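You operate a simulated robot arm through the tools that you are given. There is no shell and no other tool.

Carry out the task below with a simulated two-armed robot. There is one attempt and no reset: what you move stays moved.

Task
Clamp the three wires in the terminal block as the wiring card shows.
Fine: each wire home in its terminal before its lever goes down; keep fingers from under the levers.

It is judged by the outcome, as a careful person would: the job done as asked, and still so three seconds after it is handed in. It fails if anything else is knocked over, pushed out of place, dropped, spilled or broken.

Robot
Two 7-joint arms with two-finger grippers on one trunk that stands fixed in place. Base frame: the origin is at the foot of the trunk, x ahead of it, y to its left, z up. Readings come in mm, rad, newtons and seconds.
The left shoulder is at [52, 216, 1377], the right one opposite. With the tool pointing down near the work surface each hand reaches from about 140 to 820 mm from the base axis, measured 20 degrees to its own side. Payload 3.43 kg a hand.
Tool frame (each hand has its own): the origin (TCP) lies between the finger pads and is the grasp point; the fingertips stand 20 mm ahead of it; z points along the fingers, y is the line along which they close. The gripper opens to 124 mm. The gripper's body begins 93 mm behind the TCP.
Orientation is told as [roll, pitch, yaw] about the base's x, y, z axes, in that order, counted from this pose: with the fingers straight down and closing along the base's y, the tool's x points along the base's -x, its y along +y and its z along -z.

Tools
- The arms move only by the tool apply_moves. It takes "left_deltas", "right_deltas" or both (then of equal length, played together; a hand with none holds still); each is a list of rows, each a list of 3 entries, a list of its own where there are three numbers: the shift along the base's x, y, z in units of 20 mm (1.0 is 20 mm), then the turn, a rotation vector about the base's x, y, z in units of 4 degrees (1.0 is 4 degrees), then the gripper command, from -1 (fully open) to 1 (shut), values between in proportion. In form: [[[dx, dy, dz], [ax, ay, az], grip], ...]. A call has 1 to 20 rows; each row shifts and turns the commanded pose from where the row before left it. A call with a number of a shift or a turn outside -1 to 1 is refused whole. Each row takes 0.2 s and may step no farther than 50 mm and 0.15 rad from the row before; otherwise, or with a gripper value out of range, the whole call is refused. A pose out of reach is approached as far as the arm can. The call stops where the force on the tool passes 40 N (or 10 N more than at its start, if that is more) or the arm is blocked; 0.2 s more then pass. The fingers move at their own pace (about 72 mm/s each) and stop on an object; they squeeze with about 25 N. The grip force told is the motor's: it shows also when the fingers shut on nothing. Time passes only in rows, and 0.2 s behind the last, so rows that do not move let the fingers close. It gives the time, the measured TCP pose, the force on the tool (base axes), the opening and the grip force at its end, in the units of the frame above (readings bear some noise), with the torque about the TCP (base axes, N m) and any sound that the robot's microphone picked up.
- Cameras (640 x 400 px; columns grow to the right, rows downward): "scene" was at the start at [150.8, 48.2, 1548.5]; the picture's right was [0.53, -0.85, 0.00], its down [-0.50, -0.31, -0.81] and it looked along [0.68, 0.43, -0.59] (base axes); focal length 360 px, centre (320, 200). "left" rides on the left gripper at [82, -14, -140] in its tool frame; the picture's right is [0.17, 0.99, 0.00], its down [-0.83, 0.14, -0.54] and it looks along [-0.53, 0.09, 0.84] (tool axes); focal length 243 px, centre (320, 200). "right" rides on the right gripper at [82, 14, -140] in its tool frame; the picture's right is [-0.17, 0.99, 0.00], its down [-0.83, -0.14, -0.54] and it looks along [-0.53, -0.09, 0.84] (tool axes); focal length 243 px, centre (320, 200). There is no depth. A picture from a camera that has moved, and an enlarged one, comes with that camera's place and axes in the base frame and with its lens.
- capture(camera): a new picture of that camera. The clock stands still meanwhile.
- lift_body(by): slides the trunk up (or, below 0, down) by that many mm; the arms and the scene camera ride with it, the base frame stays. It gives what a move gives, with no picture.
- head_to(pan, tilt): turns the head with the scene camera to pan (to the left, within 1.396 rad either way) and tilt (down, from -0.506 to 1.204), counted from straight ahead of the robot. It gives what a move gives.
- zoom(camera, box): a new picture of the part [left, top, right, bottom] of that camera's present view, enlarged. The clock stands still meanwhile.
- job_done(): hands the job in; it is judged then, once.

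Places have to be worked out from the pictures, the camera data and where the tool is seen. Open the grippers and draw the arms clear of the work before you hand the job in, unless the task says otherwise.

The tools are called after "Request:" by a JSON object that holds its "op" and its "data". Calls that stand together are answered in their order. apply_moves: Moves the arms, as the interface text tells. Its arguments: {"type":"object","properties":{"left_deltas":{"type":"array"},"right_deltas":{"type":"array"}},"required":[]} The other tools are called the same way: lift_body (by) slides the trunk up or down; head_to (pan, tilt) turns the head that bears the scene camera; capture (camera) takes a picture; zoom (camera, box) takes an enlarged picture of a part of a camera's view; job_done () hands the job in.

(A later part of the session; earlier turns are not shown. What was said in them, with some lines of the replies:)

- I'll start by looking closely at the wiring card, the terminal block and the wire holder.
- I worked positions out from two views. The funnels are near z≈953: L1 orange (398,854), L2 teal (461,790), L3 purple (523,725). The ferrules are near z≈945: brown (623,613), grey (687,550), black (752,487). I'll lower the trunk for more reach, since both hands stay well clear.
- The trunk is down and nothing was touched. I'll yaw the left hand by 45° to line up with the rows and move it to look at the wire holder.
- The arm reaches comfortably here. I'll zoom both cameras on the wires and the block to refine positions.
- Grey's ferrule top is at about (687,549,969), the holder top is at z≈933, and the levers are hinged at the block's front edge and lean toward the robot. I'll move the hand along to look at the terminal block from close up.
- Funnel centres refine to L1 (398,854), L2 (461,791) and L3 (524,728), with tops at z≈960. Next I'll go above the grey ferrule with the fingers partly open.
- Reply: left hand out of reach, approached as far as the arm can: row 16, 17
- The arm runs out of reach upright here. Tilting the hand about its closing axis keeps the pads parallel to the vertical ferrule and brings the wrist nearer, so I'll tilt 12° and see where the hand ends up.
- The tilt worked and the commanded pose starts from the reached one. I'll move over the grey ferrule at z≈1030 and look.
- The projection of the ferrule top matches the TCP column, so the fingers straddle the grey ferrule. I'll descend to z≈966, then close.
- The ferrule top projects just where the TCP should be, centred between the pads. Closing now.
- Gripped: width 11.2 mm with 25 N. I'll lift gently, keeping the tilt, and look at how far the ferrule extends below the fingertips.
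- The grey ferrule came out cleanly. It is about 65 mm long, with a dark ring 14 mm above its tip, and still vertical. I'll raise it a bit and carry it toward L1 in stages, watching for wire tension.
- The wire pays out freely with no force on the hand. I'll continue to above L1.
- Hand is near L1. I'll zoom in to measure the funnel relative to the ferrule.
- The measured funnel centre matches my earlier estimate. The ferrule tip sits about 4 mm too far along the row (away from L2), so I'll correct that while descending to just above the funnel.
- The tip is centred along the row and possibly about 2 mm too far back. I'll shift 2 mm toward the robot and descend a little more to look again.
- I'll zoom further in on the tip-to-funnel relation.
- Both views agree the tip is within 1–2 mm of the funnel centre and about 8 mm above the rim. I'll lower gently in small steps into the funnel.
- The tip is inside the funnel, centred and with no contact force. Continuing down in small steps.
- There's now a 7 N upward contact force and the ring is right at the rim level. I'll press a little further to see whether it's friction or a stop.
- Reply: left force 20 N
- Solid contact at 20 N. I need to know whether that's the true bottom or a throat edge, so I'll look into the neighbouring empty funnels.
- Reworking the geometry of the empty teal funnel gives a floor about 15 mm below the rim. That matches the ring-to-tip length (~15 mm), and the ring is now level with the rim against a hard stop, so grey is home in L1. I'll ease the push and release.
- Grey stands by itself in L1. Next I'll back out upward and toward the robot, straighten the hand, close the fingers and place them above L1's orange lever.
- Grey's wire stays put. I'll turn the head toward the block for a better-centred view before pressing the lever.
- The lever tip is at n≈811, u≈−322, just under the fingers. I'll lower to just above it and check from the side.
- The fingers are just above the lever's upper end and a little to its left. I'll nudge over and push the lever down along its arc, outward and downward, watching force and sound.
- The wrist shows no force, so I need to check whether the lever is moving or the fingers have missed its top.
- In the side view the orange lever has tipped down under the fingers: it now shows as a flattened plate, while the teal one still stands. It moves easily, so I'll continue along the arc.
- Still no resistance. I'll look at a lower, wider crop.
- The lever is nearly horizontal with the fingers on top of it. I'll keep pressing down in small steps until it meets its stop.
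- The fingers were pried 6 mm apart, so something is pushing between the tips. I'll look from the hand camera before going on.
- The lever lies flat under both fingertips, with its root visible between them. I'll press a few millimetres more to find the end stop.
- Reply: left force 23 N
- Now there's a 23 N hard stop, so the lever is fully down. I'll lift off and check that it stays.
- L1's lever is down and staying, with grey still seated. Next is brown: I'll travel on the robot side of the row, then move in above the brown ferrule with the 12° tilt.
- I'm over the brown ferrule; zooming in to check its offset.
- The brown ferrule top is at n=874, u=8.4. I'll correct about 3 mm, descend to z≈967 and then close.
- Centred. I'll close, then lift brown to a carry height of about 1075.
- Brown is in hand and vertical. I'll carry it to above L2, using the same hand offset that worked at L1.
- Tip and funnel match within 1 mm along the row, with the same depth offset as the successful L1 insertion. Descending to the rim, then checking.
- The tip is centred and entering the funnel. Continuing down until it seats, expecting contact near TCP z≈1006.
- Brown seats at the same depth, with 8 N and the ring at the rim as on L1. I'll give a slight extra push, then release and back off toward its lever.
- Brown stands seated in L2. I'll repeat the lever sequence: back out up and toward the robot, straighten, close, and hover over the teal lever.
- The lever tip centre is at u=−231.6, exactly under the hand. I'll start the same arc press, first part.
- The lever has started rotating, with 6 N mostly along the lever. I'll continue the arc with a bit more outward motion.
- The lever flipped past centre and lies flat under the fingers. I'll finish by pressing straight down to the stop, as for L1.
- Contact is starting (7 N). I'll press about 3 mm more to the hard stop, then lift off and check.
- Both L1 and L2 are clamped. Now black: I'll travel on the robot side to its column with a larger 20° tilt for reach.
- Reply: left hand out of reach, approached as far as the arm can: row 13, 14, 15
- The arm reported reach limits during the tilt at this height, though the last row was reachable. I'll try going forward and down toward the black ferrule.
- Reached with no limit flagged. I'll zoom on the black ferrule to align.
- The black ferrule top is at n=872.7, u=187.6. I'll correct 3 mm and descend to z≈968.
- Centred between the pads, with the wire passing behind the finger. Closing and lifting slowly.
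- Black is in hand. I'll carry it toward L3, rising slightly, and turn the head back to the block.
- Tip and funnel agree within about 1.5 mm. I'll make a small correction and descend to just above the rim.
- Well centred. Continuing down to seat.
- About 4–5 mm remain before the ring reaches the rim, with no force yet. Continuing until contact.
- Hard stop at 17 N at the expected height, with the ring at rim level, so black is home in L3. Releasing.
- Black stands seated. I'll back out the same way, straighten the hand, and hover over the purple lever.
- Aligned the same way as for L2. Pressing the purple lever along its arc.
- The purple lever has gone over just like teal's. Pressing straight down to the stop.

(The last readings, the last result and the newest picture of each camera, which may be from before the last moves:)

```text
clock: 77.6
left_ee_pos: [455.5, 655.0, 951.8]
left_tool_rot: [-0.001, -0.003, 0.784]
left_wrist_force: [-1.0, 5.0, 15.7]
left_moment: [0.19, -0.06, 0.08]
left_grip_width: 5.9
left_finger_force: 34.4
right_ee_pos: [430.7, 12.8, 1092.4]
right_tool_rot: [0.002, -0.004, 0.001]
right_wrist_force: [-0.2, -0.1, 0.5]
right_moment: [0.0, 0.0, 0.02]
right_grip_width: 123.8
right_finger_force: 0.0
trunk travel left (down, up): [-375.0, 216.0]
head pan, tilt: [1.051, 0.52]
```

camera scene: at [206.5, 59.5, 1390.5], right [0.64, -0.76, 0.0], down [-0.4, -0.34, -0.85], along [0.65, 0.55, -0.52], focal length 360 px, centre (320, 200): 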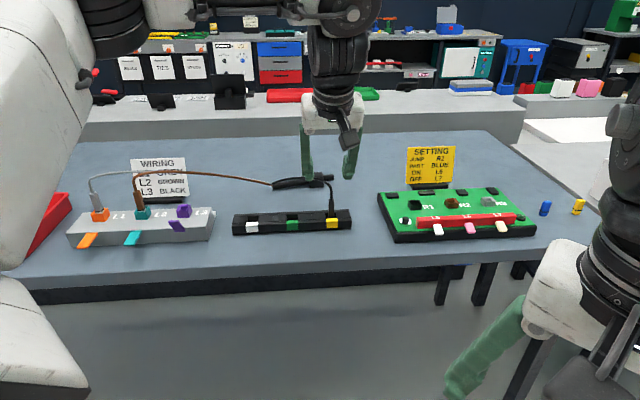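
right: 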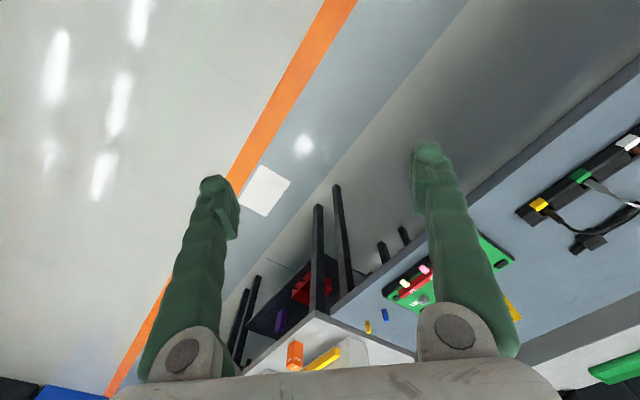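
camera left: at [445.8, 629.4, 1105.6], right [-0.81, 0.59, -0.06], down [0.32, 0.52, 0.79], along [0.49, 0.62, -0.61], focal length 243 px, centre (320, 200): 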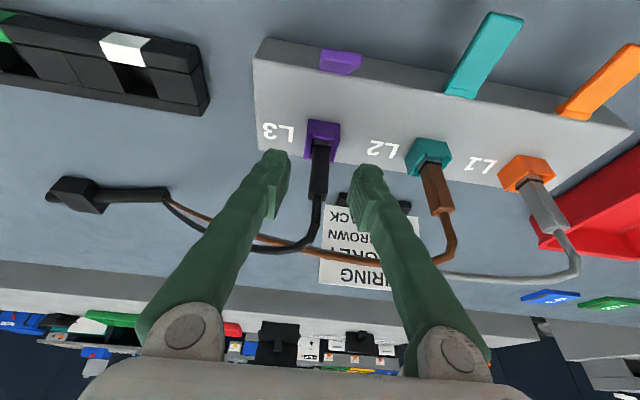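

16 N at the same height as the other levers' stops. I'll lift off and check everything.

Request:
{"op": "apply_moves", "data": {"left_deltas": [[[0, 0, 0.2], [0, 0, 0], 1], [[0, 0, 0.9], [0, 0, 0], 1], [[0, 0, 1], [0, 0, 0], 1], [[0, 0, 1], [0, 0, 0], 1], [[-0.5, -0.5, 1], [0, 0, 0], 1], [[-0.8, -0.8, 1], [0, 0, 0], 1], [[-0.8, -0.8, 1], [0, 0, 0], 1], [[-0.8, -0.8, 1], [0, 0, 0], 1], [[-0.8, -0.8, 0], [0, 0, 0], 1]]}}

Request:
{"op": "capture", "data": {"camera": "scene"}}

Request:
{"op": "zoom", "data": {"camera": "scene", "box": [220, 140, 370, 250]}}

Request:
{"op": "capture", "data": {"camera": "left"}}

```text
clock: 79.6
left_ee_pos: [379.5, 583.2, 1094.0]
left_tool_rot: [-0.001, 0.004, 0.785]
left_wrist_force: [-1.1, -0.5, -0.1]
left_moment: [0.01, -0.03, -0.03]
left_grip_width: 0.1
left_finger_force: 33.8
right_ee_pos: [433.2, 12.1, 1091.8]
right_tool_rot: [0.0, 0.0, 0.0]
right_wrist_force: [-0.4, -0.2, 0.4]
right_moment: [0.0, -0.01, 0.02]
right_grip_width: 124.2
right_finger_force: 0.2
trunk travel left (down, up): [-375.0, 216.0]
head pan, tilt: [1.051, 0.52]
```

```text
taken
camera scene: at [182.3, 80.1, 1393.2], right [0.87, -0.5, 0.0], down [-0.25, -0.43, -0.87], along [0.43, 0.75, -0.5], focal length 360 px, centre (320, 200)
```

scene: 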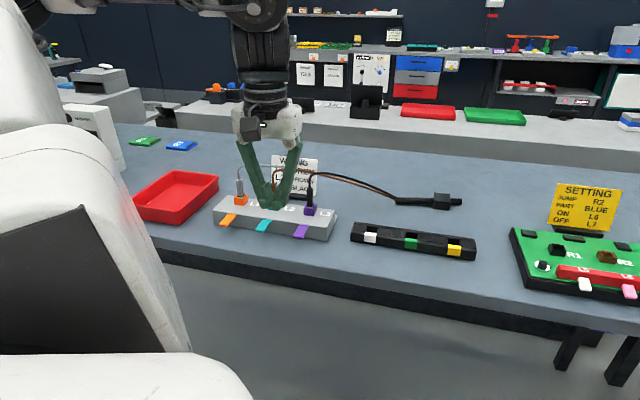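

```text
3.64 times, centred on (295, 195) of scene
camera zoom: at [182.3, 80.1, 1393.2], right [0.87, -0.5, 0.0], down [-0.25, -0.43, -0.87], along [0.43, 0.75, -0.5], focal length 1308 px, centre (411, 218)
```

zoom: 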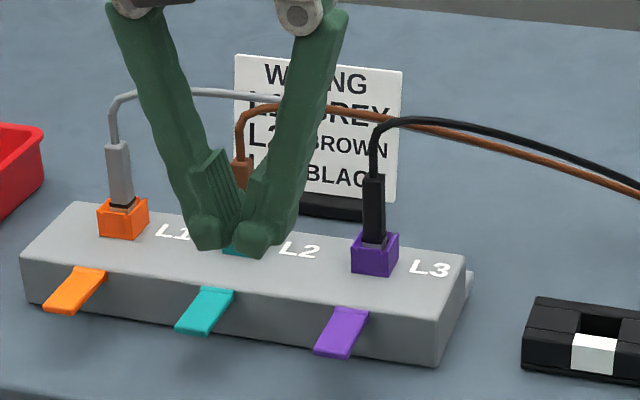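

```text
taken
camera left: at [331.3, 517.0, 1231.9], right [-0.81, 0.58, 0.0], down [0.49, 0.69, 0.54], along [0.31, 0.44, -0.84], focal length 243 px, centre (320, 200)
```

left: 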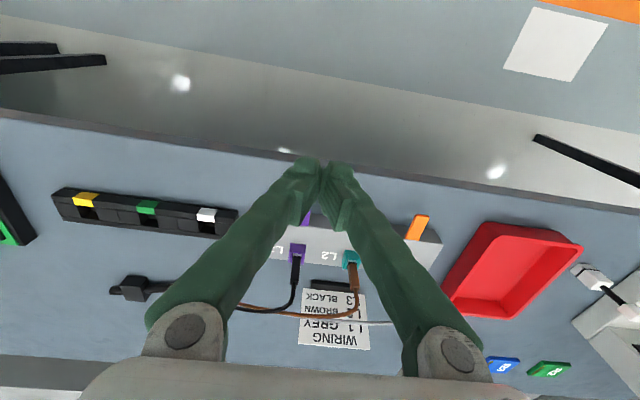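

All three levers are down. I'll raise the hand, draw it back clear of the work and open the gripper for a final unobstructed check.

Request:
{"op": "apply_moves", "data": {"left_deltas": [[[0, 0, 1], [0, 0, 0], 1], [[0, 0, 1], [0, 0, 0], 1], [[0, -0.3, 1], [0, 0, 0], 1], [[0, -0.5, 1], [0, 0, 0], 0.5], [[0, -0.5, 1], [0, 0, 0], 0], [[0, -0.5, 1], [0, 0, 0], -0.5], [[0, -0.5, 0.5], [0, 0, 0], -1], [[0, -0.5, 0], [0, 0, 0], -1], [[0, 0, 0], [0, 0, 0], -1], [[0, 0, 0], [0, 0, 0], -1]]}}

Request:
{"op": "capture", "data": {"camera": "scene"}}

Request:
{"op": "zoom", "data": {"camera": "scene", "box": [200, 140, 360, 250]}}

Request:
{"op": "capture", "data": {"camera": "left"}}

```text
clock: 81.8
left_ee_pos: [380.9, 526.0, 1220.8]
left_tool_rot: [-0.001, 0.002, 0.785]
left_wrist_force: [0.7, 0.2, -0.3]
left_moment: [-0.02, 0.0, 0.05]
left_grip_width: 124.1
left_finger_force: 0.0
right_ee_pos: [432.5, 12.6, 1091.9]
right_tool_rot: [-0.001, -0.001, 0.0]
right_wrist_force: [0.6, 0.9, -0.1]
right_moment: [-0.01, -0.02, 0.03]
right_grip_width: 124.1
right_finger_force: 0.1
trunk travel left (down, up): [-375.0, 216.0]
head pan, tilt: [1.051, 0.52]
```

```text
taken
camera scene: at [182.8, 80.1, 1393.1], right [0.87, -0.5, 0.0], down [-0.25, -0.43, -0.87], along [0.43, 0.75, -0.5], focal length 360 px, centre (320, 200)
```

scene: 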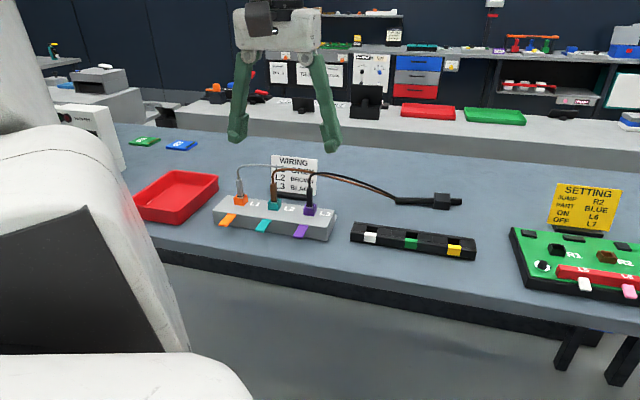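

```text
3.64 times, centred on (280, 195) of scene
camera zoom: at [182.8, 80.1, 1393.1], right [0.87, -0.5, 0.0], down [-0.25, -0.43, -0.87], along [0.43, 0.75, -0.5], focal length 1308 px, centre (466, 218)
```

zoom: 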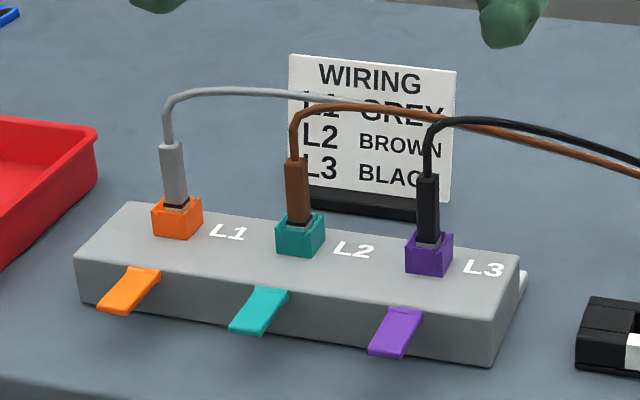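

```text
taken
camera left: at [332.2, 460.1, 1360.5], right [-0.81, 0.58, 0.0], down [0.49, 0.69, 0.54], along [0.31, 0.44, -0.84], focal length 243 px, centre (320, 200)
```

left: 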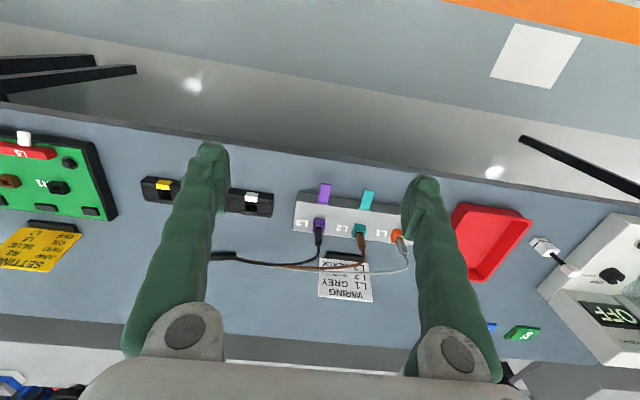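

All levers are at the same down angle. One last close-up to confirm each ferrule is at full depth.

Request:
{"op": "zoom", "data": {"camera": "scene", "box": [230, 175, 290, 215]}}

Request:
{"op": "zoom", "data": {"camera": "scene", "box": [265, 185, 325, 245]}}

```text
10.00 times, centred on (260, 195) of scene
camera zoom: at [182.8, 80.1, 1393.1], right [0.87, -0.5, 0.0], down [-0.25, -0.43, -0.87], along [0.43, 0.75, -0.5], focal length 3597 px, centre (920, 250)
```

zoom: 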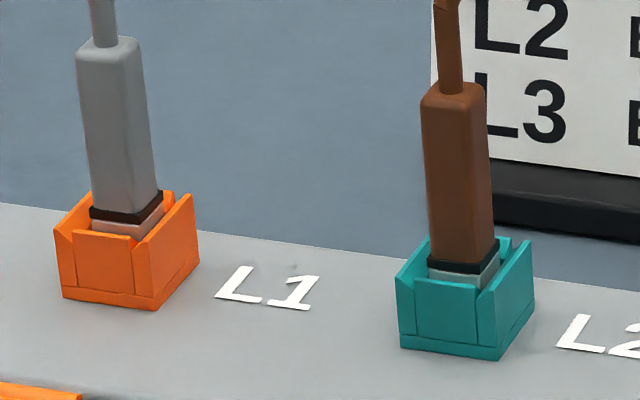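

```text
6.67 times, centred on (295, 215) of scene
camera zoom: at [182.8, 80.1, 1393.1], right [0.87, -0.5, 0.0], down [-0.25, -0.43, -0.87], along [0.43, 0.75, -0.5], focal length 2398 px, centre (487, 100)
```

zoom: 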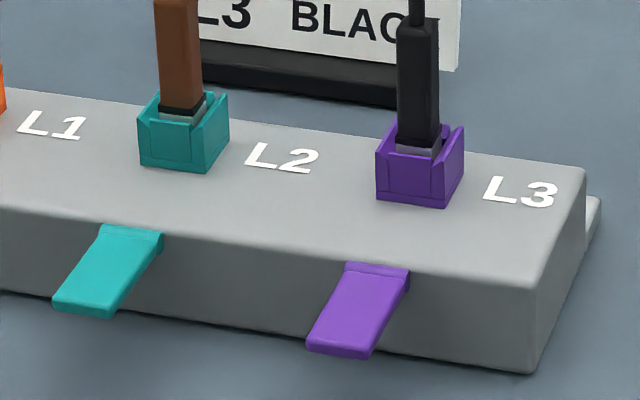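

L1 grey, L2 brown and L3 black are all seated at the same full depth, and every lever is down and holding. Nothing else has moved, and both grippers are open and clear, so I'm handing the job in.

Request:
{"op": "job_done", "data": {}}

```text
The job is handed in.
```

The three wires are clamped as the wiring card shows: grey in L1, brown in L2 and black in L3. I've handed the job in; the reply only said it was received, so I don't have the verdict.

- **Wires:** I pushed each one in until it stopped against something solid. All three sit at the same depth, with the dark ring near the tip level with the terminal's rim.
- **Levers:** I pressed each lever down only after its wire was in. All three were still down in the last pictures, after the hand had moved away. There was no click from any of them.
- **Fingers:** I pressed every lever from above, and saw no sign of a finger going under one.
- **Surroundings:** Nothing else looked moved or knocked over in the final pictures. Both grippers are open and the arms are clear of the work.
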